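You operate a simulated robot arm through the tools that you are given. There is no shell and no other tool. Be economical: measure what you need, move in short steps, check, and stop when the job is done.

You run a simulated two-armed robot. Do the job below in one go: nothing can be reset, and whatever is moved stays where it is left.

## Task
Take the green valve and put it on top of the white rubber foot. Put one of the fitted filters from the top of the grey bench on top of the teal meter. Stack the teal filter that says "N2" from the middle shelf of the grey bench on top of the teal filter that says "W7". Put the purple tag labelled "good" from the top of the grey bench on the top shelf of the narrow rack. Put the black cap on the middle shelf of the grey bench away on the top of the grey bench. Fetch the blue damper labelled "5" from the top of the grey bench and set it on the middle shelf of the grey bench. Put the yellow filter marked "N5" from the top of the grey bench on the blue bracket and the yellow filter that says "W9" on the blue booklet. Any order will do. Set down upright: green valve, fitted filter, yellow filter.

Only the result counts: the job must be done as asked and must still hold three seconds after the hand-in. Knocking over, shifting, dropping, spilling or breaking anything else fails it. A push-on lid holds only when it is set on centred and level and pressed home; a screw cap is set on level and turned clockwise until tight.

## Robot
Two 7-joint arms with two-finger parallel grippers on one trunk, on a base that drives. Base frame: it is fixed to the floor where the robot stands at the start and does not move with it; the origin is under the middle of the robot, x ahead of it, y to its left, z up; the surface under the hand at the start is at about z = 80. Units: cm, degrees, N and s.
The left shoulder is at the start at [10.3, 17.4, 110.1], the right one opposite. With the tool pointing down near the work surface each hand reaches from about 32 to 74 cm from the robot's upright axis, wherever it stands, measured 20 degrees to its own side. Places, roughly: black cap (4x4x3 cm) [50, -20, 50]; blue booklet [50, 100, 75]; blue bracket [50, 50, 75]; blue damper [25, -25, 75]; fitted filter (5x5x8 cm) [50, 10, 80]; green valve [50, 0, 75]; middle shelf of the grey bench [60, 20, 50]; purple tag [50, -25, 75]; teal filter [50, 0, 50]; teal meter [50, 25, 75]; top of the grey bench [60, 40, 80]; top shelf of the narrow rack [-150, -230, 160]; white rubber foot (6x6x5 cm) [-160, -240, 160]; yellow filter [50, 50, 75]. Payload 3.6 kg a hand.
Tool frame (each hand has its own): the origin (TCP) lies between the finger pads and is the grasp point; the fingertips stand 3 cm ahead of it; z points along the fingers, y is the line along which they close. The gripper opens to 11 cm. The fingers are 2 cm wide and 1 cm thick; the gripper's body (4.8 by 11.2 cm) begins 5.5 cm behind the TCP.
Orientation is that of the tool frame in the base frame, as a unit quaternion [w, x, y, z]. With the fingers straight down and closing along the base's y, the tool's x points along the base's -x, its y along +y and its z along -z.

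## Interface
- The arms move only by the tool jog_arm. It takes "left_targets", "right_targets" or both (then of equal length, played together; a hand with none holds still); each is a list of rows, each a list of 3 entries, a list of its own where there are three numbers: the shift along the tool's x, y, z in units of 30 mm (1.0 is 30 mm), then the turn, a rotation vector about the tool's x, y, z in units of 5 degrees (1.0 is 5 degrees), then the opening, from 0 (shut) to 1 (fully open). In form: [[[tx, ty, tz], [ax, ay, az], jaw], ...]. A call has 1 to 10 rows; each row shifts and turns the commanded pose from where the row before left it, along the tool's axes as they then stand. A call with a number of a shift or a turn outside -1 to 1 is refused whole. Rows are played at 5 a second. More than 5 cm and 8.6 degrees between two rows, or a gripper value outside its range, and nothing of the call is played. A pose out of reach is approached as far as the arm can. The call stops where the force on the tool passes 40 N (or 10 N more than at its start, if that is more) or the arm is blocked; 0.2 s more then pass. Each finger travels about 15.3 cm/s and halts on what it meets, pressing with about 41 N; the grip force reading is that of the motor and also rises with nothing between the fingers. The clock runs only during rows and for 0.2 s after the last one: add rows that do not move to give the fingers time. The reply holds the time, the measured pose of the TCP, the force on the tool along the base axes, the opening and the grip force, in the units named above and with some noise, with the torque about the TCP (base axes, N m) and any sound that the robot's microphone picked up.
- Cameras (640 x 400 px; columns grow to the right, rows downward): "scene" is now at [19.59, 1.67, 125.84]; the picture's right is [0.07, -1.00, 0.00], its down [-0.68, -0.04, -0.73] and it looks along [0.73, 0.05, -0.68] (base axes); focal length 214 px, centre (320, 200). "left" rides on the left gripper at [7.2, -1.7, -10.3] in its tool frame; the picture's right is [0.23, 0.97, 0.00], its down [-0.76, 0.18, -0.62] and it looks along [-0.61, 0.14, 0.78] (tool axes); focal length 222 px, centre (320, 200). "right" rides on the right gripper at [7.3, 1.7, -10.3] in its tool frame; the picture's right is [-0.23, 0.97, 0.00], its down [-0.76, -0.18, -0.62] and it looks along [-0.61, -0.14, 0.78] (tool axes); focal length 222 px, centre (320, 200). There is no depth. A picture from a camera that has moved, and an enlarged one, comes with that camera's place and axes in the base frame and with its lens. The place of the scene camera against the robot may be out by one fixed shift of up to 1.8 cm in any direction.
- capture(camera): a new picture of that camera. No time passes.
- lift_body(by): slides the trunk up (or, below 0, down) by that many cm; the arms and the scene camera ride with it, the base frame stays. It gives what a move gives, with no picture.
- drive_base(legs): drives the robot by 1 to 6 legs, each [ahead, left, turn to the left] in cm, cm and degrees, along the robot's own axes; the way and the turn of a leg run together, so that a leg with both is an arc; at most 150 cm and 180 degrees a leg. The arms and the cameras ride along, it lands a little off, and it stops where it bumps. It gives what a move gives.
- pan_tilt(pan, tilt): turns the head with the scene camera to pan (to the left, within 86 degrees either way) and tilt (down, from -29 to 69), counted from straight ahead of the robot. It gives what a move gives.
- inspect(camera, box): a new picture of the part [left, top, right, bottom] of that camera's present view, enlarged. No time passes.
- hand_in(): hands the job in; it is judged then, once.

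Work in short steps. Places have to be worked out from the pictures, the camera data and where the tool is seen: move nearer, look again, correct. Check each grasp and each placing, and mend what went wrong. You have 483 turns and 246 pictures in all, those below and enlarged ones among them. Open the grippers and draw the arms clear of the work before you hand the job in, unless the task says otherwise; then end with one line.

The tools are called after ">>>" as name(argument=value, ...) on one line, values as JSON. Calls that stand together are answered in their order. jog_arm: Moves the arms, as the interface text tells. Its arguments: {"type":"object","properties":{"left_targets":{"type":"array","items":{"type":"array"}},"right_targets":{"type":"array","items":{"type":"array"}}},"required":[]} The other tools are called the same way: lift_body (by) slides the trunk up or down; drive_base (legs) drives the base; pan_tilt (pan, tilt) turns the head that bears the scene camera; capture (camera) takes a picture; inspect (camera, box) takes an enlarged picture of a part of a camera's view; hand_in () hands the job in.

At the start:

```text
time: 0.0
left_eef_pos: [43.04, 37.53, 105.96]
left_tool_rot: [0.0, -0.001, 1.0, 0.0]
left_force: [0.2, 0.7, -0.5]
left_wrist_torque: [0.02, 0.0, 0.01]
left_finger_gap: 11.02
left_grip_force: 0.1
right_eef_pos: [40.79, -5.63, 113.36]
right_tool_rot: [-0.001, 0.0, 1.0, 0.0]
right_force: [-0.4, 0.7, 0.1]
right_wrist_torque: [-0.01, -0.01, -0.02]
right_finger_gap: 11.0
right_grip_force: 0.0
trunk travel left (down, up): [-21.9, 54.4]
robot x, y, heading: [0.01, 0.09, 0.1]
head pan, tilt: [3.7, 42.7]
```

scene: 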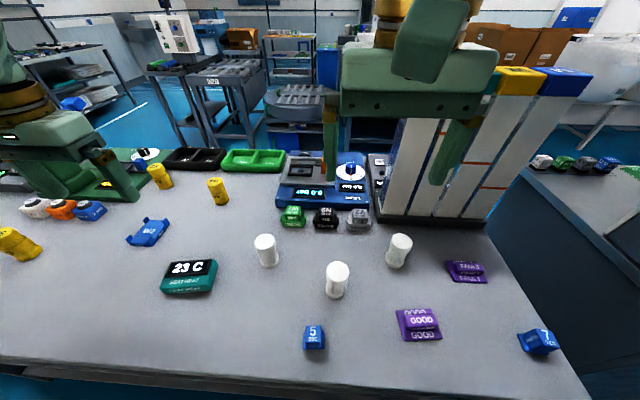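
right: 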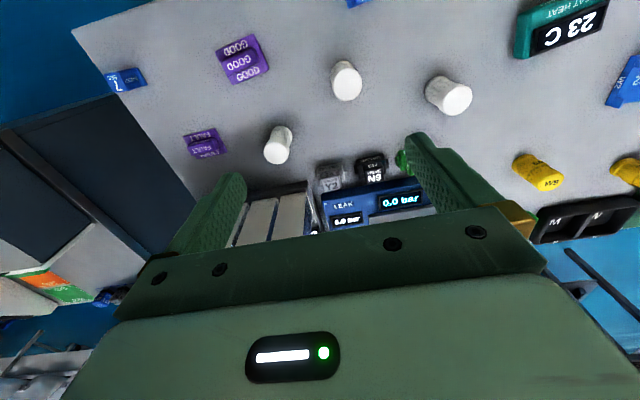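
left: 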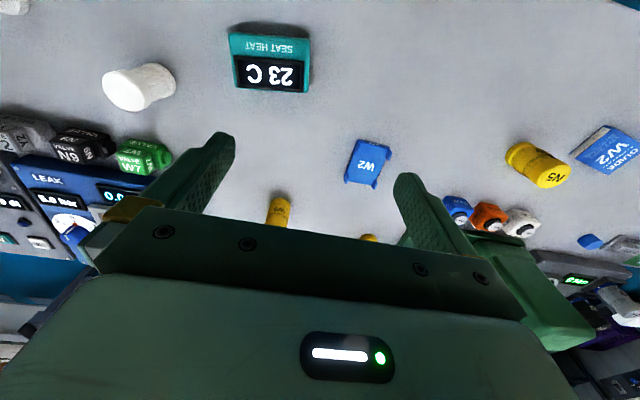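

I start by enlarging the scene view to identify the objects on the bench top.

>>> inspect(camera="scene", box=[0, 130, 260, 300])

>>> inspect(camera="scene", box=[230, 140, 420, 260])

>>> inspect(camera="scene", box=[290, 220, 580, 400])

```text
2.35 times, centred on (130, 215) of scene
camera zoom: at [19.59, 1.67, 125.84], right [0.07, -1.0, 0.0], down [-0.68, -0.04, -0.73], along [0.73, 0.05, -0.68], focal length 505 px, centre (767, 165)
```

zoom: 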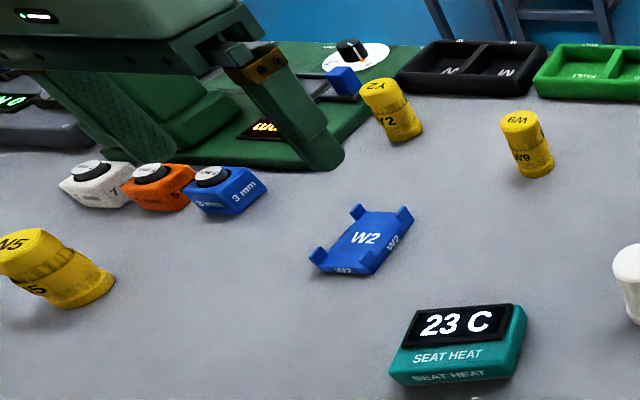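

```text
3.33 times, centred on (325, 200) of scene
camera zoom: at [19.59, 1.67, 125.84], right [0.07, -1.0, 0.0], down [-0.68, -0.04, -0.73], along [0.73, 0.05, -0.68], focal length 715 px, centre (303, 200)
```

zoom: 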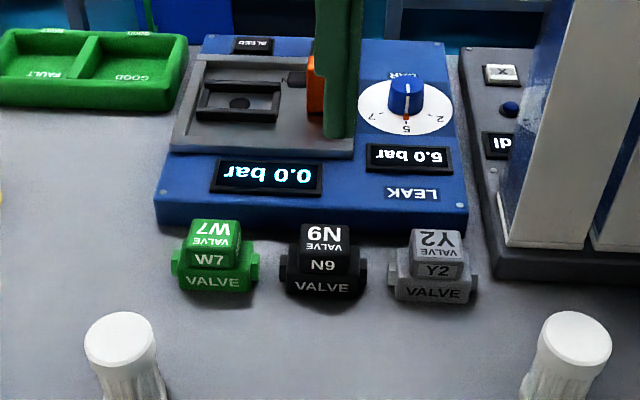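

```text
2.21 times, centred on (435, 310) of scene
camera zoom: at [19.59, 1.67, 125.84], right [0.07, -1.0, 0.0], down [-0.68, -0.04, -0.73], along [0.73, 0.05, -0.68], focal length 473 px, centre (66, -43)
```

zoom: 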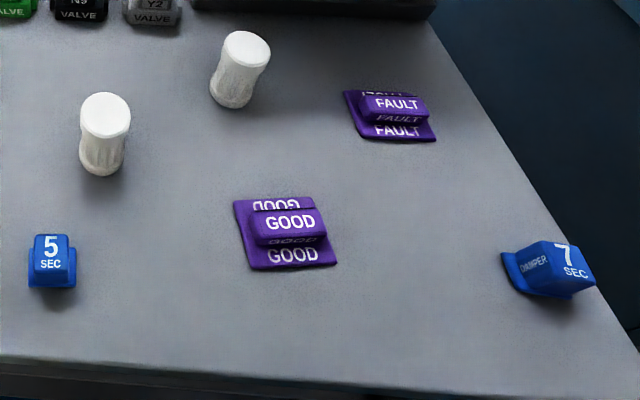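

Bench z≈80; three white fitted filters, valve near (59,12), meter near (40,32). I move the left hand over the nearest white filter (~(46,16)), right arm out of the way, and look.

>>> jog_arm(left_targets=[[[-0.2, -1, 0.2], [0, 0, 0], 1], [[-0.2, -1, 0.2], [0, 0, 0], 1], [[-0.2, -1, 0.2], [0, 0, 0], 1], [[-0.2, -1, 0.2], [0, 0, 0], 1], [[-0.2, -1, 0.2], [0, 0, 0], 1], [[0, -1, 0.2], [0, 0, 0], 1], [[0, -1, 0.2], [0, 0, 0], 1]], right_targets=[[[0.5, -1, 0], [0, 0, 0], 1], [[0.5, -1, 0], [0, 0, 0], 1], [[0.5, -1, 0], [0, 0, 0], 1], [[0, -1, 0], [0, 0, 0], 1], [[0, -1, 0], [0, 0, 0], 1], [[0, -0.5, 0], [0, 0, 0], 1], [[0, -0.5, 0], [0, 0, 0], 1]])

>>> capture(camera="left")

>>> capture(camera="right")

```text
time: 1.6
left_eef_pos: [46.06, 16.24, 101.82]
left_tool_rot: [0.001, 0.0, 1.0, 0.0]
left_force: [0.1, 0.6, 1.0]
left_wrist_torque: [0.07, -0.02, 0.02]
left_finger_gap: 11.01
left_grip_force: 0.1
right_eef_pos: [36.2, -23.57, 113.51]
right_tool_rot: [-0.001, -0.001, 1.0, 0.001]
right_force: [0.7, 0.2, 0.2]
right_wrist_torque: [0.02, 0.03, -0.01]
right_finger_gap: 10.98
right_grip_force: 0.1
trunk travel left (down, up): [-21.9, 54.4]
robot x, y, heading: [0.18, -0.13, -0.1]
head pan, tilt: [3.7, 42.7]
```

```text
239 pictures are left
camera left: at [38.85, 14.69, 112.07], right [-0.23, 0.97, 0.0], down [0.76, 0.18, 0.62], along [0.61, 0.14, -0.78], focal length 222 px, centre (320, 200)
```

left: 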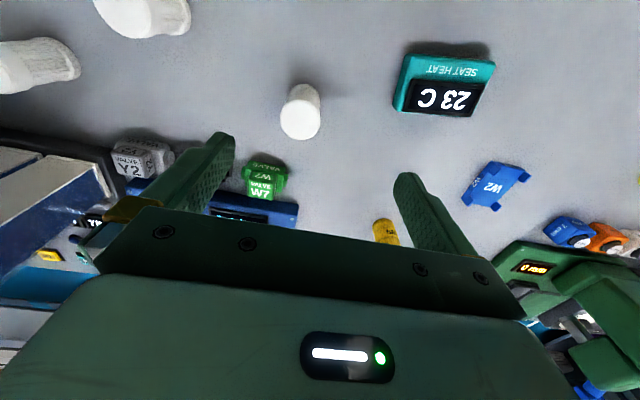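

```text
238 pictures are left
camera right: at [29.02, -21.91, 123.77], right [0.23, 0.97, 0.0], down [0.76, -0.18, 0.62], along [0.61, -0.14, -0.78], focal length 222 px, centre (320, 200)
```

right: 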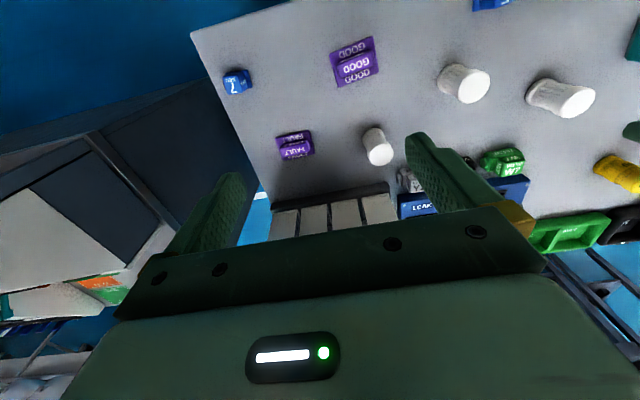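

Filter is near (46.8,14.3). I enlarge the filter and the meter to check their shapes before grasping.

>>> inspect(camera="left", box=[260, 20, 520, 150])

```text
2.46 times, centred on (390, 85) of left
camera zoom: at [38.85, 14.69, 112.07], right [-0.23, 0.97, 0.0], down [0.76, 0.18, 0.62], along [0.61, 0.14, -0.78], focal length 547 px, centre (148, 483)
```

zoom: 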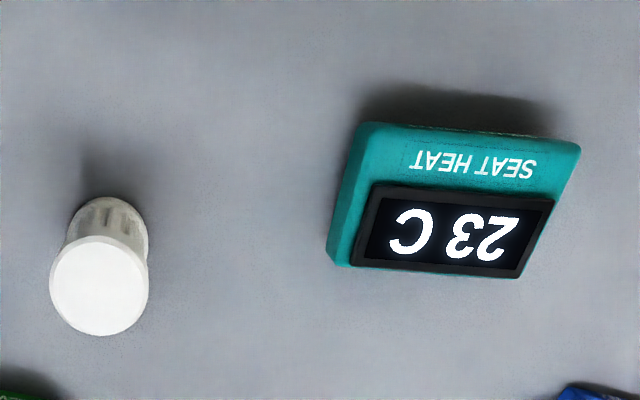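

Filter centre ≈(47.3,14.35). Lowering the left hand onto it and closing.

>>> jog_arm(left_targets=[[[-0.41, -0.63, 0], [0, 0, 0], 1], [[0, 0, 0.98], [0, 0, 0], 1], [[0, 0, 0.98], [0, 0, 0], 1], [[0, 0, 0.98], [0, 0, 0], 1], [[0, 0, 0.98], [0, 0, 0], 1], [[0, 0, 0.98], [0, 0, 0], 1], [[0, 0, 0.9], [0, 0, 0], 1], [[0, 0, 0], [0, 0, 0], 1]])

>>> capture(camera="left")

```text
time: 3.4
left_eef_pos: [47.15, 14.36, 84.45]
left_tool_rot: [0.0, 0.0, 1.0, -0.001]
left_force: [-0.7, -0.1, -0.5]
left_wrist_torque: [-0.02, -0.03, -0.01]
left_finger_gap: 11.0
left_grip_force: 0.0
right_eef_pos: [36.24, -23.48, 113.5]
right_tool_rot: [0.0, 0.0, 1.0, 0.0]
right_force: [0.2, -0.8, 0.4]
right_wrist_torque: [-0.01, 0.0, -0.01]
right_finger_gap: 11.0
right_grip_force: 0.1
trunk travel left (down, up): [-21.9, 54.4]
robot x, y, heading: [0.01, -0.2, 0.1]
head pan, tilt: [3.7, 42.7]
```

```text
236 pictures are left
camera left: at [40.03, 12.84, 94.76], right [-0.23, 0.97, 0.0], down [0.76, 0.18, 0.62], along [0.61, 0.14, -0.78], focal length 222 px, centre (320, 200)
```

left: 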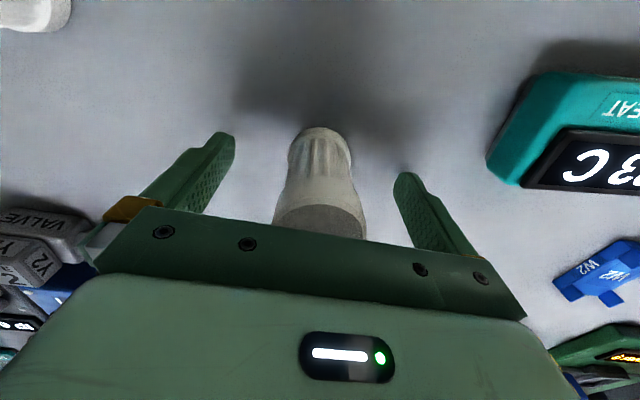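

The filter stands centred between the fingers. Close and lift.

>>> jog_arm(left_targets=[[[0, 0, 0], [0, 0, 0], 0], [[0, 0, 0], [0, 0, 0], 0], [[0, 0, 0], [0, 0, 0], 0], [[0, 0, 0], [0, 0, 0], 0]])

>>> jog_arm(left_targets=[[[0, 0, -0.5], [0, 0, 0], 0], [[0, 0, -1], [0, 0, 0], 0], [[0, 0, -1], [0, 0, 0], 0], [[0, 0, 0], [0, 0, 0], 0]])

>>> capture(camera="left")

```text
time: 4.4
left_eef_pos: [47.23, 14.45, 84.45]
left_tool_rot: [0.0, -0.001, 1.0, -0.001]
left_force: [0.2, 1.0, 0.0]
left_wrist_torque: [-0.01, 0.01, 0.01]
left_finger_gap: 4.28
left_grip_force: 41.0
right_eef_pos: [36.19, -23.54, 113.53]
right_tool_rot: [-0.001, 0.0, 1.0, -0.001]
right_force: [0.3, -0.5, 0.1]
right_wrist_torque: [0.01, 0.02, -0.03]
right_finger_gap: 11.04
right_grip_force: 0.1
trunk travel left (down, up): [-21.9, 54.4]
robot x, y, heading: [0.14, 0.03, 0.0]
head pan, tilt: [3.7, 42.7]
```

```text
time: 5.4
left_eef_pos: [47.15, 14.63, 92.11]
left_tool_rot: [-0.001, 0.0, 1.0, 0.001]
left_force: [-0.5, 0.1, -0.9]
left_wrist_torque: [0.0, 0.03, -0.01]
left_finger_gap: 4.26
left_grip_force: 41.1
right_eef_pos: [36.32, -23.48, 113.47]
right_tool_rot: [-0.001, 0.0, 1.0, 0.001]
right_force: [0.2, -0.2, 0.1]
right_wrist_torque: [-0.03, 0.03, -0.03]
right_finger_gap: 10.96
right_grip_force: 0.0
trunk travel left (down, up): [-21.9, 54.4]
robot x, y, heading: [-0.09, -0.09, 0.0]
head pan, tilt: [3.7, 42.7]
```

```text
235 pictures are left
camera left: at [40.06, 12.87, 102.33], right [-0.23, 0.97, 0.0], down [0.76, 0.18, 0.62], along [0.61, 0.14, -0.78], focal length 222 px, centre (320, 200)
```

left: 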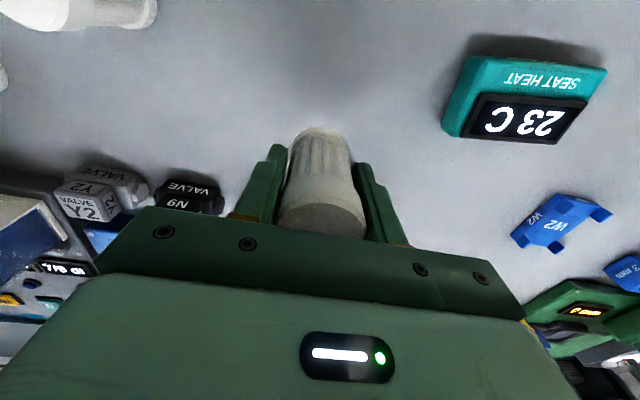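

Held and lifted. Moving it over the meter (~(42.4,31.2)) and looking again.

>>> jog_arm(left_targets=[[[0.26, 0.92, 0], [0, 0, 0], 0], [[0.26, 0.92, 0], [0, 0, 0], 0], [[0.26, 0.92, 0], [0, 0, 0], 0], [[0.26, 0.92, 0], [0, 0, 0], 0], [[0.26, 0.92, 0], [0, 0, 0], 0], [[0.26, 0.92, 0], [0, 0, 0], 0], [[0, 0, 0], [0, 0, 0], 0]])

>>> capture(camera="left")

>>> inspect(camera="scene", box=[110, 180, 290, 320])

```text
time: 7.0
left_eef_pos: [42.56, 31.13, 91.98]
left_tool_rot: [0.0, 0.0, 1.0, 0.0]
left_force: [-0.3, -0.4, -0.2]
left_wrist_torque: [-0.02, -0.02, -0.01]
left_finger_gap: 4.27
left_grip_force: 40.9
right_eef_pos: [36.32, -23.4, 113.35]
right_tool_rot: [-0.001, 0.001, 1.0, 0.0]
right_force: [0.7, -0.9, 0.6]
right_wrist_torque: [0.01, 0.01, 0.01]
right_finger_gap: 10.98
right_grip_force: 0.0
trunk travel left (down, up): [-21.9, 54.4]
robot x, y, heading: [0.02, 0.13, -0.1]
head pan, tilt: [3.7, 42.7]
```

```text
234 pictures are left
camera left: at [35.34, 29.46, 102.28], right [-0.23, 0.97, 0.0], down [0.76, 0.18, 0.62], along [0.61, 0.14, -0.78], focal length 222 px, centre (320, 200)
```

left: 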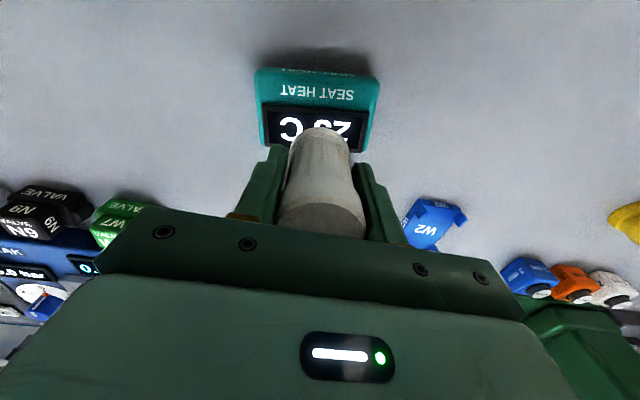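

```text
2.86 times, centred on (200, 250) of scene
camera zoom: at [19.62, 1.62, 125.83], right [0.07, -1.0, 0.0], down [-0.68, -0.04, -0.73], along [0.73, 0.05, -0.68], focal length 613 px, centre (663, 57)
```

zoom: 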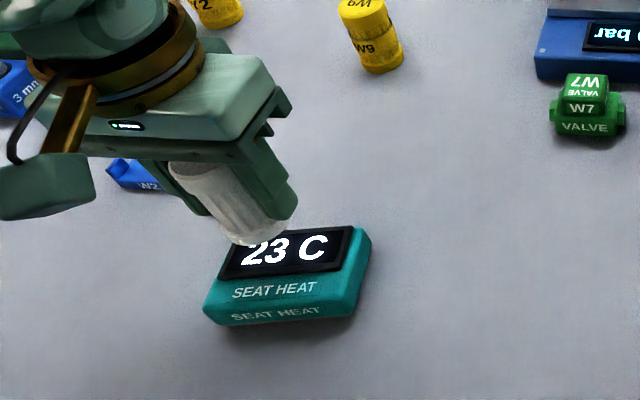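

Nearly centred; shift slightly and lower to just above the expected top.

>>> jog_arm(left_targets=[[[0.08, -0.09, 0], [0, 0, 0], 0], [[0, 0, 0.9], [0, 0, 0], 0], [[0, 0, 0], [0, 0, 0], 0]])

>>> inspect(camera="scene", box=[110, 180, 290, 320])

>>> inspect(camera="left", box=[220, 40, 420, 200])

```text
time: 7.8
left_eef_pos: [42.21, 30.81, 89.28]
left_tool_rot: [0.0, -0.001, 1.0, 0.001]
left_force: [0.0, 0.4, -0.6]
left_wrist_torque: [0.01, -0.03, -0.02]
left_finger_gap: 4.24
left_grip_force: 41.4
right_eef_pos: [36.18, -23.53, 113.61]
right_tool_rot: [0.0, 0.0, 1.0, 0.001]
right_force: [0.3, -1.0, 1.2]
right_wrist_torque: [0.0, -0.01, 0.01]
right_finger_gap: 11.01
right_grip_force: 0.1
trunk travel left (down, up): [-21.9, 54.4]
robot x, y, heading: [0.0, 0.06, 0.1]
head pan, tilt: [3.7, 42.7]
```

```text
2.86 times, centred on (200, 250) of scene
camera zoom: at [19.57, 1.64, 125.84], right [0.07, -1.0, 0.0], down [-0.68, -0.04, -0.73], along [0.73, 0.05, -0.68], focal length 613 px, centre (663, 57)
```

zoom: 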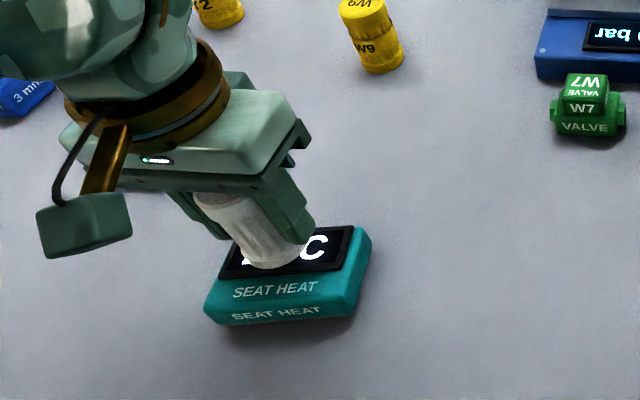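

```text
2.50 times, centred on (320, 120) of left
camera zoom: at [35.05, 29.17, 99.59], right [-0.23, 0.97, 0.0], down [0.76, 0.18, 0.62], along [0.61, 0.14, -0.78], focal length 555 px, centre (320, 400)
```

zoom: 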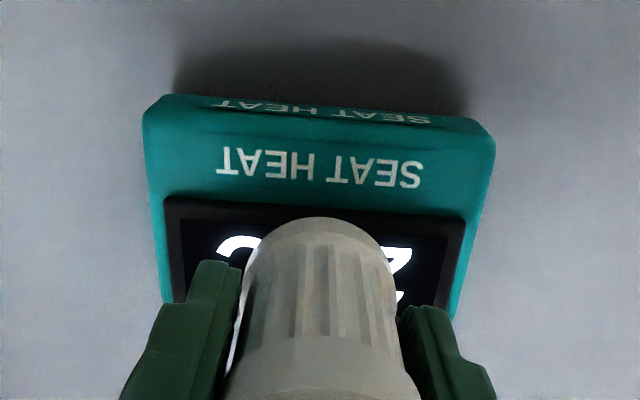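

Well placed. Lower gently in small steps until contact.

>>> jog_arm(left_targets=[[[0, 0, 0.1], [0, 0, 0], 0], [[0, 0, 0.1], [0, 0, 0], 0], [[0, 0, 0.1], [0, 0, 0], 0], [[0, 0, 0.1], [0, 0, 0], 0]])

```text
time: 8.8
left_eef_pos: [42.3, 30.82, 88.02]
left_tool_rot: [0.001, -0.001, 1.0, 0.0]
left_force: [0.0, -0.3, -0.7]
left_wrist_torque: [-0.05, -0.03, -0.03]
left_finger_gap: 4.31
left_grip_force: 40.6
right_eef_pos: [36.14, -23.45, 113.52]
right_tool_rot: [-0.002, 0.0, 1.0, 0.0]
right_force: [-0.7, -0.1, -1.0]
right_wrist_torque: [0.0, 0.01, -0.01]
right_finger_gap: 11.0
right_grip_force: 0.2
trunk travel left (down, up): [-21.9, 54.4]
robot x, y, heading: [-0.15, 0.06, -0.1]
head pan, tilt: [3.7, 42.7]
```

No contact yet (bottom ≈83.5). Continue.

>>> jog_arm(left_targets=[[[0, 0, 0.07], [0, 0, 0], 0], [[0, 0, 0.07], [0, 0, 0], 0], [[0, 0, 0.07], [0, 0, 0], 0]])

```text
time: 9.6
left_eef_pos: [42.27, 30.85, 87.78]
left_tool_rot: [0.005, -0.001, 1.0, 0.0]
left_force: [1.8, 4.3, 38.5]
left_wrist_torque: [0.07, -0.09, -0.25]
left_finger_gap: 4.37
left_grip_force: 40.9
right_eef_pos: [35.96, -23.56, 113.64]
right_tool_rot: [0.0, 0.0, 1.0, 0.001]
right_force: [0.0, 0.7, -0.4]
right_wrist_torque: [0.0, -0.03, -0.02]
right_finger_gap: 10.99
right_grip_force: 0.0
trunk travel left (down, up): [-21.9, 54.4]
robot x, y, heading: [-0.15, 0.06, 0.0]
head pan, tilt: [3.7, 42.7]
```

Contact at z≈87.8 with 38 N. Ease back 0.3 cm, open, and rise.

>>> jog_arm(left_targets=[[[0, 0, -0.1], [0, 0, 0], 0], [[0, 0, 0], [0, 0, 0], 0]])

>>> jog_arm(left_targets=[[[0, 0, 0], [0, 0, 0], 0.5], [[0, 0, 0], [0, 0, 0], 0.7], [[0, 0, 0], [0, 0, 0], 0.7]])

>>> jog_arm(left_targets=[[[0, 0, -0.5], [0, 0, 0], 0.7], [[0, 0, -1], [0, 0, 0], 0.7], [[0, 0, -1], [0, 0, 0], 0.7], [[0, 0, -1], [0, 0, 0], 0.7]])

>>> inspect(camera="left", box=[220, 40, 420, 200])

```text
time: 10.2
left_eef_pos: [42.27, 30.88, 87.89]
left_tool_rot: [0.0, 0.0, 1.0, 0.0]
left_force: [8.1, 1.3, 24.2]
left_wrist_torque: [0.06, -0.62, -0.02]
left_finger_gap: 4.28
left_grip_force: 40.8
right_eef_pos: [36.08, -23.54, 113.6]
right_tool_rot: [0.0, 0.0, 1.0, 0.001]
right_force: [-0.3, 0.1, -1.0]
right_wrist_torque: [0.01, -0.01, -0.01]
right_finger_gap: 11.02
right_grip_force: 0.1
trunk travel left (down, up): [-21.9, 54.4]
robot x, y, heading: [0.08, 0.09, 0.4]
head pan, tilt: [3.7, 42.7]
```

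```text
time: 11.0
left_eef_pos: [42.26, 30.88, 87.69]
left_tool_rot: [-0.001, 0.0, 1.0, 0.0]
left_force: [1.2, 0.0, -0.1]
left_wrist_torque: [0.01, -0.01, -0.02]
left_finger_gap: 7.7
left_grip_force: 0.1
right_eef_pos: [36.23, -23.51, 113.63]
right_tool_rot: [-0.001, 0.0, 1.0, 0.0]
right_force: [0.4, 0.2, 0.4]
right_wrist_torque: [0.0, 0.0, 0.01]
right_finger_gap: 10.98
right_grip_force: 0.1
trunk travel left (down, up): [-21.9, 54.4]
robot x, y, heading: [-0.05, -0.21, 0.0]
head pan, tilt: [3.7, 42.7]
```

```text
time: 12.0
left_eef_pos: [42.17, 30.8, 98.35]
left_tool_rot: [0.0, 0.0, 1.0, 0.0]
left_force: [-0.1, 0.0, -0.8]
left_wrist_torque: [0.02, 0.01, -0.01]
left_finger_gap: 7.69
left_grip_force: 0.0
right_eef_pos: [36.22, -23.57, 113.45]
right_tool_rot: [0.0, 0.0, 1.0, 0.0]
right_force: [0.6, 0.2, 0.7]
right_wrist_torque: [-0.01, -0.02, 0.01]
right_finger_gap: 10.99
right_grip_force: 0.2
trunk travel left (down, up): [-21.9, 54.4]
robot x, y, heading: [0.12, 0.25, 0.2]
head pan, tilt: [3.7, 42.7]
```

```text
2.50 times, centred on (320, 120) of left
camera zoom: at [35.12, 29.13, 108.58], right [-0.23, 0.97, 0.0], down [0.76, 0.18, 0.62], along [0.61, 0.14, -0.78], focal length 555 px, centre (320, 400)
```

zoom: 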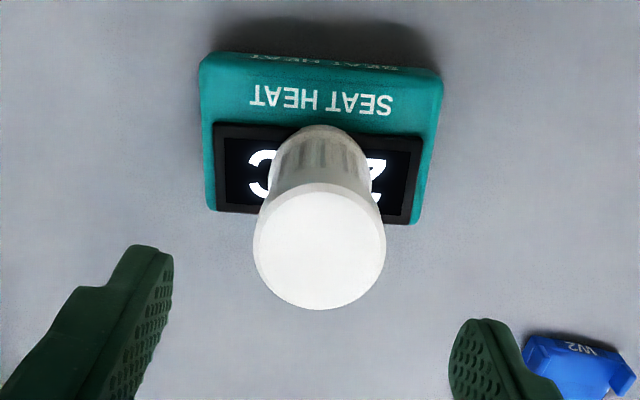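

The filter stands on the meter display. Now raise the left hand and drive left ~35 cm to reach the yellow filters, bracket and booklet.

>>> jog_arm(left_targets=[[[0, 0, -1], [0, 0, 0], 1], [[0, 0, -1], [0, 0, 0], 1], [[0, 0, -1], [0, 0, 0], 1]])

>>> drive_base(legs=[[0, 35, 0]])

>>> capture(camera="scene")

>>> capture(camera="left")

```text
time: 12.8
left_eef_pos: [42.13, 30.88, 107.3]
left_tool_rot: [0.001, 0.0, 1.0, 0.0]
left_force: [-0.2, -1.1, -0.6]
left_wrist_torque: [0.02, 0.0, 0.0]
left_finger_gap: 11.02
left_grip_force: 0.0
right_eef_pos: [36.14, -23.45, 113.49]
right_tool_rot: [0.0, 0.0, 1.0, 0.0]
right_force: [0.2, -0.2, 0.3]
right_wrist_torque: [-0.02, 0.02, -0.02]
right_finger_gap: 11.04
right_grip_force: 0.1
trunk travel left (down, up): [-21.9, 54.4]
robot x, y, heading: [0.24, 0.28, -0.1]
head pan, tilt: [3.7, 42.7]
```

```text
time: 15.1
left_eef_pos: [42.28, 66.44, 107.28]
left_tool_rot: [0.0, -0.001, 1.0, -0.001]
left_force: [0.3, 0.3, 1.1]
left_wrist_torque: [-0.02, -0.02, 0.01]
left_finger_gap: 11.0
left_grip_force: 0.1
right_eef_pos: [36.26, 12.28, 113.44]
right_tool_rot: [-0.001, 0.0, 1.0, 0.001]
right_force: [0.6, -0.4, -0.1]
right_wrist_torque: [0.0, -0.01, 0.04]
right_finger_gap: 11.02
right_grip_force: 0.1
trunk travel left (down, up): [-21.9, 54.4]
robot x, y, heading: [-0.02, 35.44, 0.1]
head pan, tilt: [3.7, 42.7]
```

```text
229 pictures are left
camera scene: at [19.57, 37.37, 125.84], right [0.07, -1.0, 0.0], down [-0.68, -0.05, -0.73], along [0.73, 0.05, -0.68], focal length 214 px, centre (320, 200)
```

scene: 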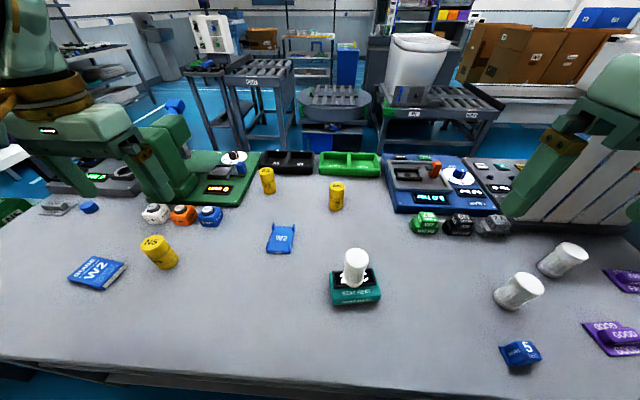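

```text
228 pictures are left
camera left: at [35.07, 64.92, 117.57], right [-0.23, 0.97, 0.0], down [0.76, 0.18, 0.62], along [0.61, 0.14, -0.78], focal length 222 px, centre (320, 200)
```

left: 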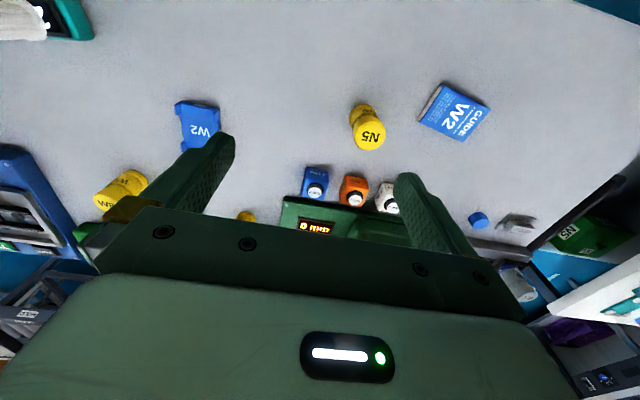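

N5 yellow at ≈(45,74), booklet further left, bracket ≈(53,48). Move the left hand above N5 and look.

>>> jog_arm(left_targets=[[[-0.25, 0.67, 0.75], [0, 0, 0], 1], [[-0.25, 0.67, 0.75], [0, 0, 0], 1], [[-0.25, 0.67, 0.75], [0, 0, 0], 1], [[-0.25, 0.67, 0.75], [0, 0, 0], 1], [[0, 0, 0], [0, 0, 0], 1]])

>>> capture(camera="left")

```text
time: 16.3
left_eef_pos: [45.22, 74.66, 98.2]
left_tool_rot: [0.0, 0.0, 1.0, 0.0]
left_force: [0.2, 0.5, 0.2]
left_wrist_torque: [0.0, 0.01, 0.04]
left_finger_gap: 11.02
left_grip_force: 0.0
right_eef_pos: [36.29, 12.2, 113.44]
right_tool_rot: [-0.001, -0.002, 1.0, 0.0]
right_force: [0.2, -0.4, -0.3]
right_wrist_torque: [0.01, -0.02, 0.02]
right_finger_gap: 11.01
right_grip_force: 0.0
trunk travel left (down, up): [-21.9, 54.4]
robot x, y, heading: [-0.11, 35.52, 0.0]
head pan, tilt: [3.7, 42.7]
```

```text
227 pictures are left
camera left: at [38.03, 72.83, 108.55], right [-0.23, 0.97, 0.0], down [0.76, 0.18, 0.62], along [0.61, 0.14, -0.78], focal length 222 px, centre (320, 200)
```

left: 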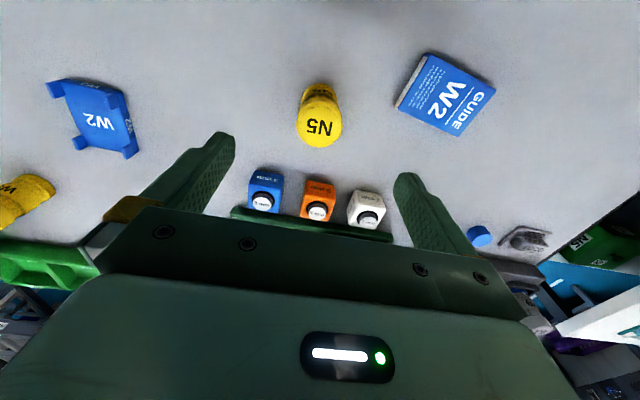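

N5 at ≈(45.4,74.4). Descend around it and grasp.

>>> jog_arm(left_targets=[[[-0.05, -0.09, 0.92], [0, 0, 0], 1], [[0, 0, 0.92], [0, 0, 0], 1], [[0, 0, 0.92], [0, 0, 0], 1], [[0, 0, 0.92], [0, 0, 0], 1], [[0, 0, 0.92], [0, 0, 0], 1], [[0, 0, 0], [0, 0, 0], 1]])

>>> capture(camera="left")

```text
time: 17.7
left_eef_pos: [45.22, 74.18, 84.51]
left_tool_rot: [0.0, -0.002, 1.0, 0.0]
left_force: [-0.5, 0.4, -0.3]
left_wrist_torque: [-0.01, -0.03, -0.05]
left_finger_gap: 11.0
left_grip_force: 0.0
right_eef_pos: [36.22, 12.18, 113.58]
right_tool_rot: [0.0, -0.001, 1.0, 0.0]
right_force: [0.3, -1.2, -0.2]
right_wrist_torque: [-0.02, -0.01, -0.01]
right_finger_gap: 11.0
right_grip_force: 0.1
trunk travel left (down, up): [-21.9, 54.4]
robot x, y, heading: [0.05, 35.52, -0.0]
head pan, tilt: [3.7, 42.7]
```

```text
226 pictures are left
camera left: at [38.14, 72.62, 94.77], right [-0.23, 0.97, 0.0], down [0.76, 0.18, 0.62], along [0.61, 0.14, -0.78], focal length 222 px, centre (320, 200)
```

left: 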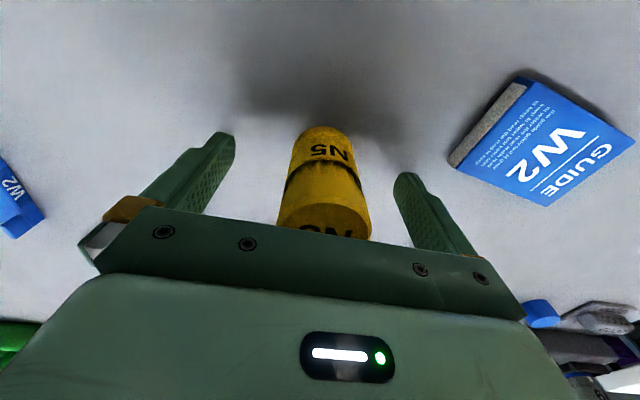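

Centred. Close, lift and look.

>>> jog_arm(left_targets=[[[0, 0, 0], [0, 0, 0], 0], [[0, 0, 0], [0, 0, 0], 0], [[0, 0, 0], [0, 0, 0], 0], [[0, 0, 0], [0, 0, 0], 0]])

>>> jog_arm(left_targets=[[[0, 0, -0.5], [0, 0, 0], 0], [[0, 0, -1], [0, 0, 0], 0], [[0, 0, -1], [0, 0, 0], 0], [[0, 0, -1], [0, 0, 0], 0], [[0, 0, 0], [0, 0, 0], 0]])

>>> capture(camera="left")

```text
time: 18.7
left_eef_pos: [45.21, 74.21, 84.48]
left_tool_rot: [0.0, -0.001, 1.0, 0.0]
left_force: [0.1, 0.0, -0.3]
left_wrist_torque: [0.04, -0.02, 0.03]
left_finger_gap: 4.33
left_grip_force: 41.3
right_eef_pos: [36.26, 12.15, 113.46]
right_tool_rot: [-0.001, -0.001, 1.0, 0.0]
right_force: [-0.3, -0.3, -0.1]
right_wrist_torque: [0.0, -0.01, 0.04]
right_finger_gap: 10.98
right_grip_force: 0.0
trunk travel left (down, up): [-21.9, 54.4]
robot x, y, heading: [-0.36, 35.38, -0.2]
head pan, tilt: [3.7, 42.7]
```

```text
time: 19.9
left_eef_pos: [45.5, 74.31, 94.92]
left_tool_rot: [0.0, -0.001, 1.0, 0.0]
left_force: [0.6, -0.4, -0.9]
left_wrist_torque: [0.05, -0.02, -0.02]
left_finger_gap: 4.31
left_grip_force: 41.7
right_eef_pos: [36.29, 12.13, 113.51]
right_tool_rot: [-0.001, -0.001, 1.0, 0.0]
right_force: [0.1, -0.2, 0.4]
right_wrist_torque: [0.03, 0.0, -0.02]
right_finger_gap: 11.01
right_grip_force: 0.0
trunk travel left (down, up): [-21.9, 54.4]
robot x, y, heading: [-0.19, 35.54, -0.0]
head pan, tilt: [3.7, 42.7]
```

```text
225 pictures are left
camera left: at [38.22, 72.68, 105.26], right [-0.23, 0.97, 0.0], down [0.76, 0.18, 0.62], along [0.61, 0.14, -0.78], focal length 222 px, centre (320, 200)
```

left: 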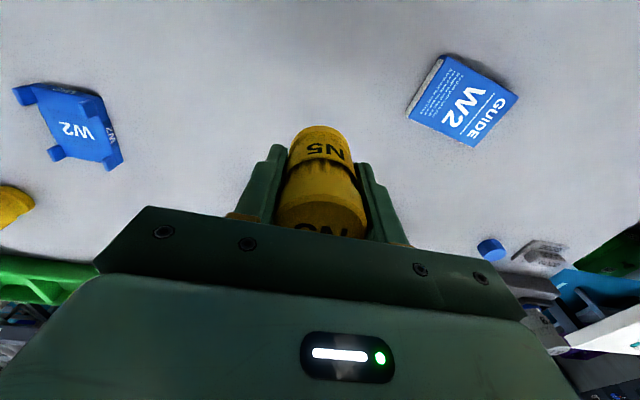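

Held. Move over towards the bracket and look.

>>> jog_arm(left_targets=[[[-0.2, -0.98, 0], [0, 0, 0], 0], [[-0.2, -0.98, 0], [0, 0, 0], 0], [[-0.2, -0.98, 0], [0, 0, 0], 0], [[-0.2, -0.98, 0], [0, 0, 0], 0], [[-0.2, -0.98, 0], [0, 0, 0], 0], [[-0.2, -0.98, 0], [0, 0, 0], 0], [[-0.2, -0.98, 0], [0, 0, 0], 0], [[-0.2, -0.98, 0], [0, 0, 0], 0], [[0, 0, 0], [0, 0, 0], 0]])

>>> capture(camera="left")

>>> inspect(camera="scene", box=[200, 150, 380, 290])

```text
time: 21.9
left_eef_pos: [50.18, 50.79, 95.05]
left_tool_rot: [-0.001, -0.001, 1.0, 0.0]
left_force: [-0.5, 0.8, -0.9]
left_wrist_torque: [-0.02, -0.01, 0.01]
left_finger_gap: 4.31
left_grip_force: 41.0
right_eef_pos: [36.22, 12.3, 113.41]
right_tool_rot: [-0.001, -0.001, 1.0, -0.001]
right_force: [-0.2, 0.9, 0.2]
right_wrist_torque: [0.0, -0.03, -0.03]
right_finger_gap: 10.97
right_grip_force: 0.0
trunk travel left (down, up): [-21.9, 54.4]
robot x, y, heading: [0.02, 35.65, -0.1]
head pan, tilt: [3.7, 42.7]
```

```text
224 pictures are left
camera left: at [42.98, 49.12, 105.3], right [-0.23, 0.97, 0.0], down [0.76, 0.18, 0.62], along [0.61, 0.14, -0.78], focal length 222 px, centre (320, 200)
```

left: 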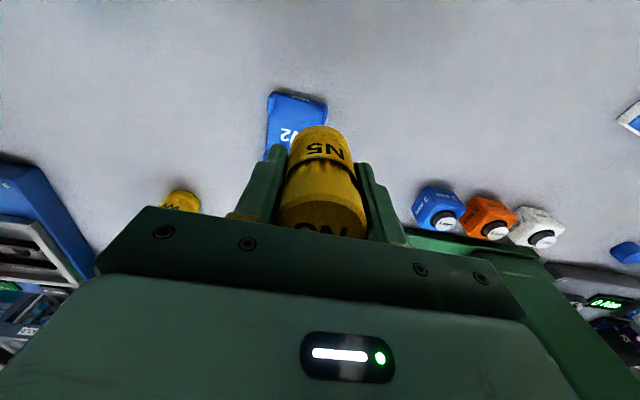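

```text
2.86 times, centred on (290, 220) of scene
camera zoom: at [19.57, 37.32, 125.84], right [0.07, -1.0, 0.0], down [-0.68, -0.05, -0.73], along [0.73, 0.05, -0.68], focal length 613 px, centre (406, 143)
```

zoom: 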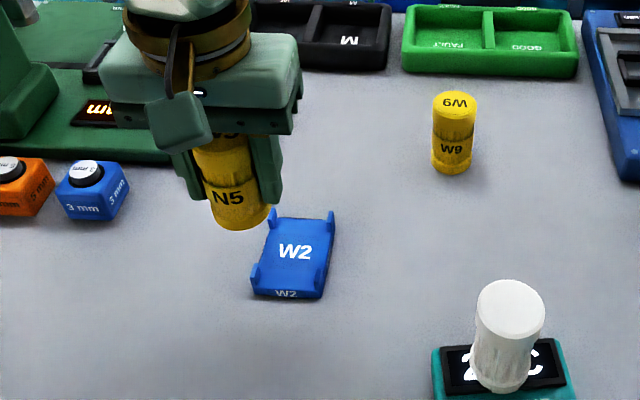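

Bracket is a plate with four corner posts, centre ≈(53.0,48.5). Move above it and down to about 4 cm clearance, then look.

>>> jog_arm(left_targets=[[[-0.47, -0.38, 0], [0, 0, 0], 0], [[-0.47, -0.38, 0], [0, 0, 0], 0], [[0, 0, 0.8], [0, 0, 0], 0], [[0, 0, 0.8], [0, 0, 0], 0], [[0, 0, 0], [0, 0, 0], 0]])

>>> inspect(camera="left", box=[220, 40, 420, 200])

>>> inspect(camera="scene", box=[230, 190, 340, 270])

```text
time: 23.1
left_eef_pos: [53.02, 48.62, 90.16]
left_tool_rot: [0.0, -0.001, 1.0, 0.0]
left_force: [0.0, 0.4, -1.1]
left_wrist_torque: [-0.01, -0.04, -0.02]
left_finger_gap: 4.28
left_grip_force: 40.6
right_eef_pos: [36.21, 12.17, 113.42]
right_tool_rot: [-0.001, -0.001, 1.0, 0.0]
right_force: [0.5, 0.6, 0.5]
right_wrist_torque: [0.05, 0.0, 0.01]
right_finger_gap: 11.01
right_grip_force: 0.2
trunk travel left (down, up): [-21.9, 54.4]
robot x, y, heading: [0.15, 35.36, 0.0]
head pan, tilt: [3.7, 42.7]
```

```text
2.50 times, centred on (320, 120) of left
camera zoom: at [45.83, 46.8, 100.47], right [-0.23, 0.97, 0.0], down [0.76, 0.18, 0.62], along [0.61, 0.14, -0.78], focal length 555 px, centre (320, 400)
```

zoom: 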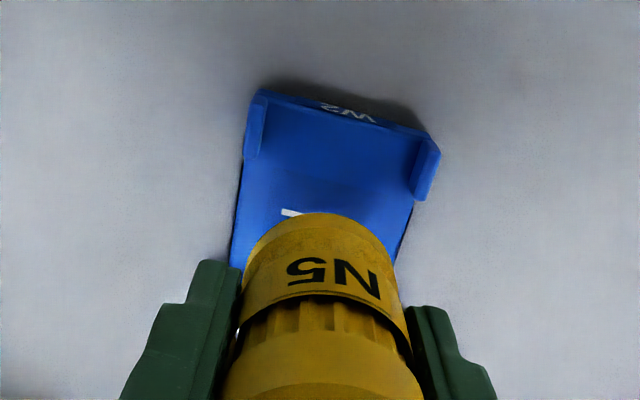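

```text
5.00 times, centred on (285, 230) of scene
camera zoom: at [19.57, 37.27, 125.84], right [0.07, -1.0, 0.0], down [-0.68, -0.04, -0.73], along [0.73, 0.05, -0.68], focal length 1072 px, centre (495, 50)
```

zoom: 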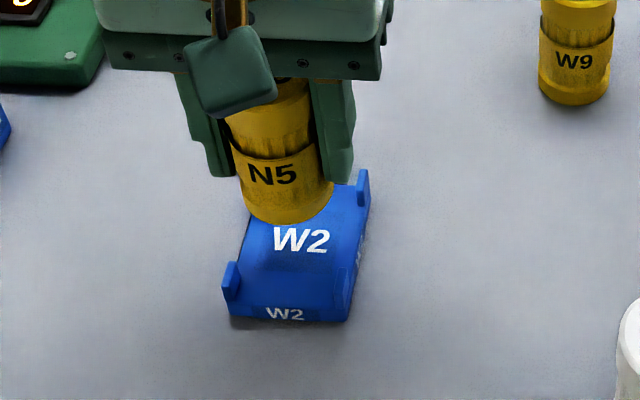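

Bracket spans y 45.6–51.5, x ≈49.5–57; I'm centred. Lower in small steps to contact.

>>> jog_arm(left_targets=[[[-0.08, 0, 0.35], [0, 0, 0], 0], [[0, 0, 0.35], [0, 0, 0], 0], [[0, 0, 0.2], [0, 0, 0], 0], [[0, 0, 0.07], [0, 0, 0], 0], [[0, 0, 0.07], [0, 0, 0], 0]])

```text
time: 24.3
left_eef_pos: [53.24, 48.56, 87.16]
left_tool_rot: [0.0, -0.001, 1.0, -0.001]
left_force: [-0.9, 0.0, -1.3]
left_wrist_torque: [0.03, 0.01, -0.03]
left_finger_gap: 4.27
left_grip_force: 41.3
right_eef_pos: [36.27, 12.11, 113.38]
right_tool_rot: [-0.002, -0.001, 1.0, 0.0]
right_force: [0.6, -0.3, -0.4]
right_wrist_torque: [-0.01, 0.0, -0.01]
right_finger_gap: 11.01
right_grip_force: 0.1
trunk travel left (down, up): [-21.9, 54.4]
robot x, y, heading: [-0.09, 35.56, 0.3]
head pan, tilt: [3.7, 42.7]
```

>>> jog_arm(left_targets=[[[0, 0, 0.1], [0, 0, 0], 0], [[0, 0, 0.1], [0, 0, 0], 0], [[0, 0, 0.07], [0, 0, 0], 0], [[0, 0, 0.07], [0, 0, 0], 0], [[0, 0, 0.07], [0, 0, 0], 0], [[0, 0, 0.07], [0, 0, 0], 0], [[0, 0, 0.07], [0, 0, 0], 0]])

```text
time: 25.9
left_eef_pos: [53.12, 48.46, 85.71]
left_tool_rot: [0.002, -0.001, 1.0, -0.001]
left_force: [0.7, 4.0, 25.7]
left_wrist_torque: [0.34, 0.05, -0.02]
left_finger_gap: 4.27
left_grip_force: 41.1
right_eef_pos: [36.1, 12.21, 113.7]
right_tool_rot: [0.001, -0.001, 1.0, 0.001]
right_force: [0.4, -0.3, -0.7]
right_wrist_torque: [-0.03, 0.02, 0.0]
right_finger_gap: 11.0
right_grip_force: 0.1
trunk travel left (down, up): [-21.9, 54.4]
robot x, y, heading: [-0.16, 35.18, 0.1]
head pan, tilt: [3.7, 42.7]
```

Contact at z≈85.7 (plate ≈81.2). Open slightly, rise, check.

>>> jog_arm(left_targets=[[[0, 0, -0.04], [0, 0, 0], 0], [[0, 0, 0], [0, 0, 0], 0.45], [[0, 0, 0], [0, 0, 0], 0.6], [[0, 0, 0], [0, 0, 0], 0.6]])

>>> jog_arm(left_targets=[[[0, 0, -0.5], [0, 0, 0], 0.6], [[0, 0, -1], [0, 0, 0], 0.6], [[0, 0, -1], [0, 0, 0], 0.6], [[0, 0, -1], [0, 0, 0], 0.6]])

>>> inspect(camera="left", box=[220, 40, 420, 200])

>>> capture(camera="left")

```text
time: 26.9
left_eef_pos: [53.24, 48.51, 85.6]
left_tool_rot: [0.0, 0.0, 1.0, 0.0]
left_force: [-0.7, -0.3, -0.5]
left_wrist_torque: [0.04, 0.01, 0.0]
left_finger_gap: 6.6
left_grip_force: 0.1
right_eef_pos: [36.23, 12.08, 113.38]
right_tool_rot: [-0.001, -0.001, 1.0, 0.0]
right_force: [0.1, 0.5, -0.3]
right_wrist_torque: [0.0, -0.05, -0.01]
right_finger_gap: 11.0
right_grip_force: 0.1
trunk travel left (down, up): [-21.9, 54.4]
robot x, y, heading: [-0.09, 35.55, 0.3]
head pan, tilt: [3.7, 42.7]
```

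```text
time: 27.9
left_eef_pos: [53.2, 48.38, 96.06]
left_tool_rot: [0.0, -0.001, 1.0, 0.0]
left_force: [0.4, 0.1, -0.2]
left_wrist_torque: [-0.05, -0.01, 0.0]
left_finger_gap: 6.59
left_grip_force: 0.2
right_eef_pos: [36.16, 12.05, 113.47]
right_tool_rot: [0.0, -0.001, 1.0, 0.0]
right_force: [-0.2, -0.8, 0.2]
right_wrist_torque: [-0.01, 0.01, -0.02]
right_finger_gap: 11.0
right_grip_force: 0.0
trunk travel left (down, up): [-21.9, 54.4]
robot x, y, heading: [0.14, 35.5, 0.1]
head pan, tilt: [3.7, 42.7]
```

```text
2.50 times, centred on (320, 120) of left
camera zoom: at [46.05, 46.75, 106.4], right [-0.23, 0.97, 0.0], down [0.76, 0.18, 0.62], along [0.61, 0.14, -0.78], focal length 555 px, centre (320, 400)
```

zoom: 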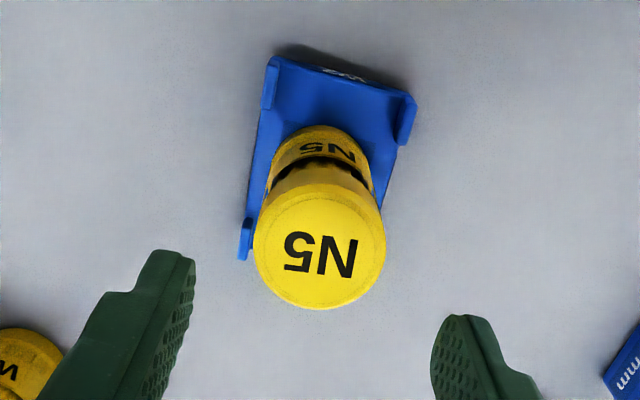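

```text
219 pictures are left
camera left: at [46.05, 46.75, 106.4], right [-0.23, 0.97, 0.0], down [0.76, 0.18, 0.62], along [0.61, 0.14, -0.78], focal length 222 px, centre (320, 200)
```

left: 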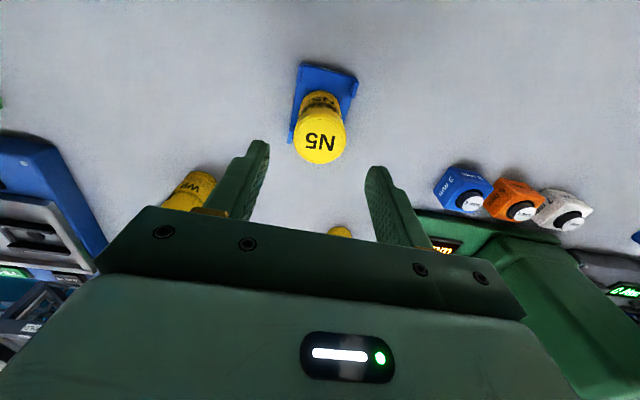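

N5 stands on the bracket. W9 at ≈(67,35) is at the reach limit, so raise, drive right 15 cm, and look.

>>> jog_arm(left_targets=[[[0, 0, -1], [0, 0, 0], 1], [[0, 0, -1], [0, 0, 0], 1], [[0, 0, 0], [0, 0, 0], 1]])

>>> drive_base(legs=[[0, -15, 0]])

>>> jog_arm(left_targets=[[[-1, 0, 0], [0, 0, 0], 1], [[-1, 0, 0], [0, 0, 0], 1], [[-1, 0, 0], [0, 0, 0], 1], [[0, 0, 0], [0, 0, 0], 1]])

>>> capture(camera="left")

```text
time: 28.7
left_eef_pos: [53.22, 48.41, 102.15]
left_tool_rot: [0.0, -0.001, 1.0, 0.0]
left_force: [0.5, 0.6, 0.0]
left_wrist_torque: [-0.02, -0.02, 0.02]
left_finger_gap: 11.0
left_grip_force: 0.2
right_eef_pos: [36.25, 12.15, 113.45]
right_tool_rot: [-0.001, -0.001, 1.0, 0.0]
right_force: [-0.9, -1.2, 0.0]
right_wrist_torque: [-0.01, 0.03, 0.02]
right_finger_gap: 10.98
right_grip_force: 0.0
trunk travel left (down, up): [-21.9, 54.4]
robot x, y, heading: [0.25, 35.67, 0.1]
head pan, tilt: [3.7, 42.7]
```

```text
time: 30.1
left_eef_pos: [53.19, 33.13, 102.14]
left_tool_rot: [0.0, -0.001, 1.0, 0.0]
left_force: [-1.1, -0.5, 0.5]
left_wrist_torque: [0.0, -0.02, 0.04]
left_finger_gap: 11.03
left_grip_force: 0.0
right_eef_pos: [36.18, -3.08, 113.37]
right_tool_rot: [-0.001, -0.001, 1.0, 0.0]
right_force: [0.2, 0.3, 0.8]
right_wrist_torque: [0.02, 0.0, -0.01]
right_finger_gap: 11.02
right_grip_force: 0.1
trunk travel left (down, up): [-21.9, 54.4]
robot x, y, heading: [-0.12, 20.7, 0.0]
head pan, tilt: [3.7, 42.7]
```

```text
time: 31.1
left_eef_pos: [62.2, 33.22, 102.22]
left_tool_rot: [0.0, -0.001, 1.0, 0.0]
left_force: [1.4, -0.2, 0.5]
left_wrist_torque: [-0.03, 0.01, 0.02]
left_finger_gap: 11.0
left_grip_force: 0.2
right_eef_pos: [36.17, -2.97, 113.58]
right_tool_rot: [0.0, -0.001, 1.0, -0.001]
right_force: [-0.8, 0.7, -0.8]
right_wrist_torque: [-0.02, -0.02, 0.0]
right_finger_gap: 10.99
right_grip_force: 0.0
trunk travel left (down, up): [-21.9, 54.4]
robot x, y, heading: [-0.14, 20.64, 0.3]
head pan, tilt: [3.7, 42.7]
```

```text
218 pictures are left
camera left: at [55.13, 31.66, 112.46], right [-0.23, 0.97, 0.0], down [0.76, 0.18, 0.62], along [0.61, 0.14, -0.78], focal length 222 px, centre (320, 200)
```

left: 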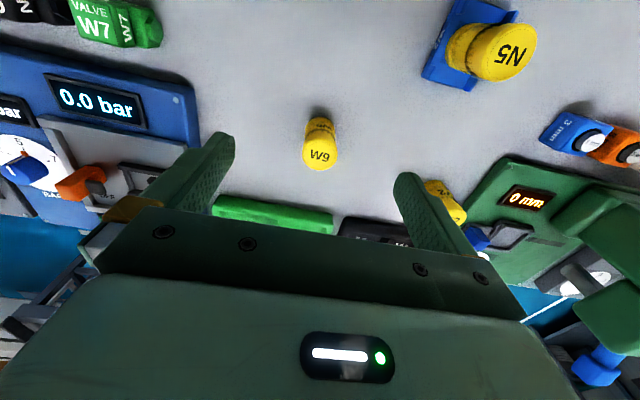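

W9 at ≈(67.1,34.6). Descend on it in stages.

>>> jog_arm(left_targets=[[[-0.82, 0.23, 0], [0, 0, 0], 1], [[-0.82, 0.22, 0], [0, 0, 0], 1], [[0, 0, 0.98], [0, 0, 0], 1], [[0, 0, 0.98], [0, 0, 0], 1], [[0, 0, 0.98], [0, 0, 0], 1], [[0, 0, 0], [0, 0, 0], 1]])

>>> capture(camera="left")

```text
time: 32.5
left_eef_pos: [67.29, 34.57, 93.33]
left_tool_rot: [0.0, -0.001, 1.0, 0.0]
left_force: [-0.3, 0.4, 0.3]
left_wrist_torque: [-0.02, 0.01, 0.0]
left_finger_gap: 11.04
left_grip_force: 0.0
right_eef_pos: [36.33, -2.98, 113.54]
right_tool_rot: [0.0, -0.001, 1.0, 0.0]
right_force: [0.1, -0.3, -0.3]
right_wrist_torque: [0.0, 0.0, -0.01]
right_finger_gap: 11.03
right_grip_force: 0.1
trunk travel left (down, up): [-21.9, 54.4]
robot x, y, heading: [0.19, 20.44, 0.1]
head pan, tilt: [3.7, 42.7]
```

```text
217 pictures are left
camera left: at [60.09, 32.99, 103.54], right [-0.23, 0.97, 0.0], down [0.76, 0.18, 0.62], along [0.61, 0.14, -0.78], focal length 222 px, centre (320, 200)
```

left: 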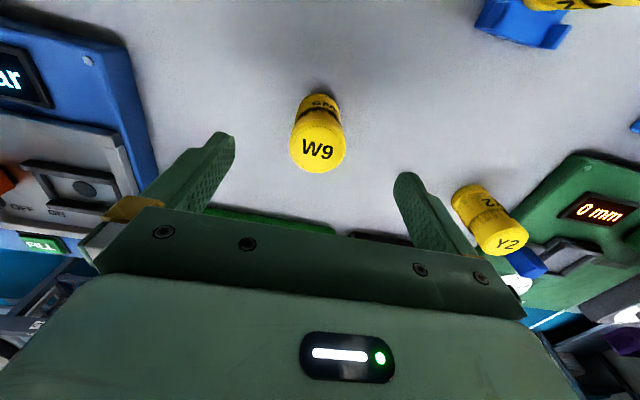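

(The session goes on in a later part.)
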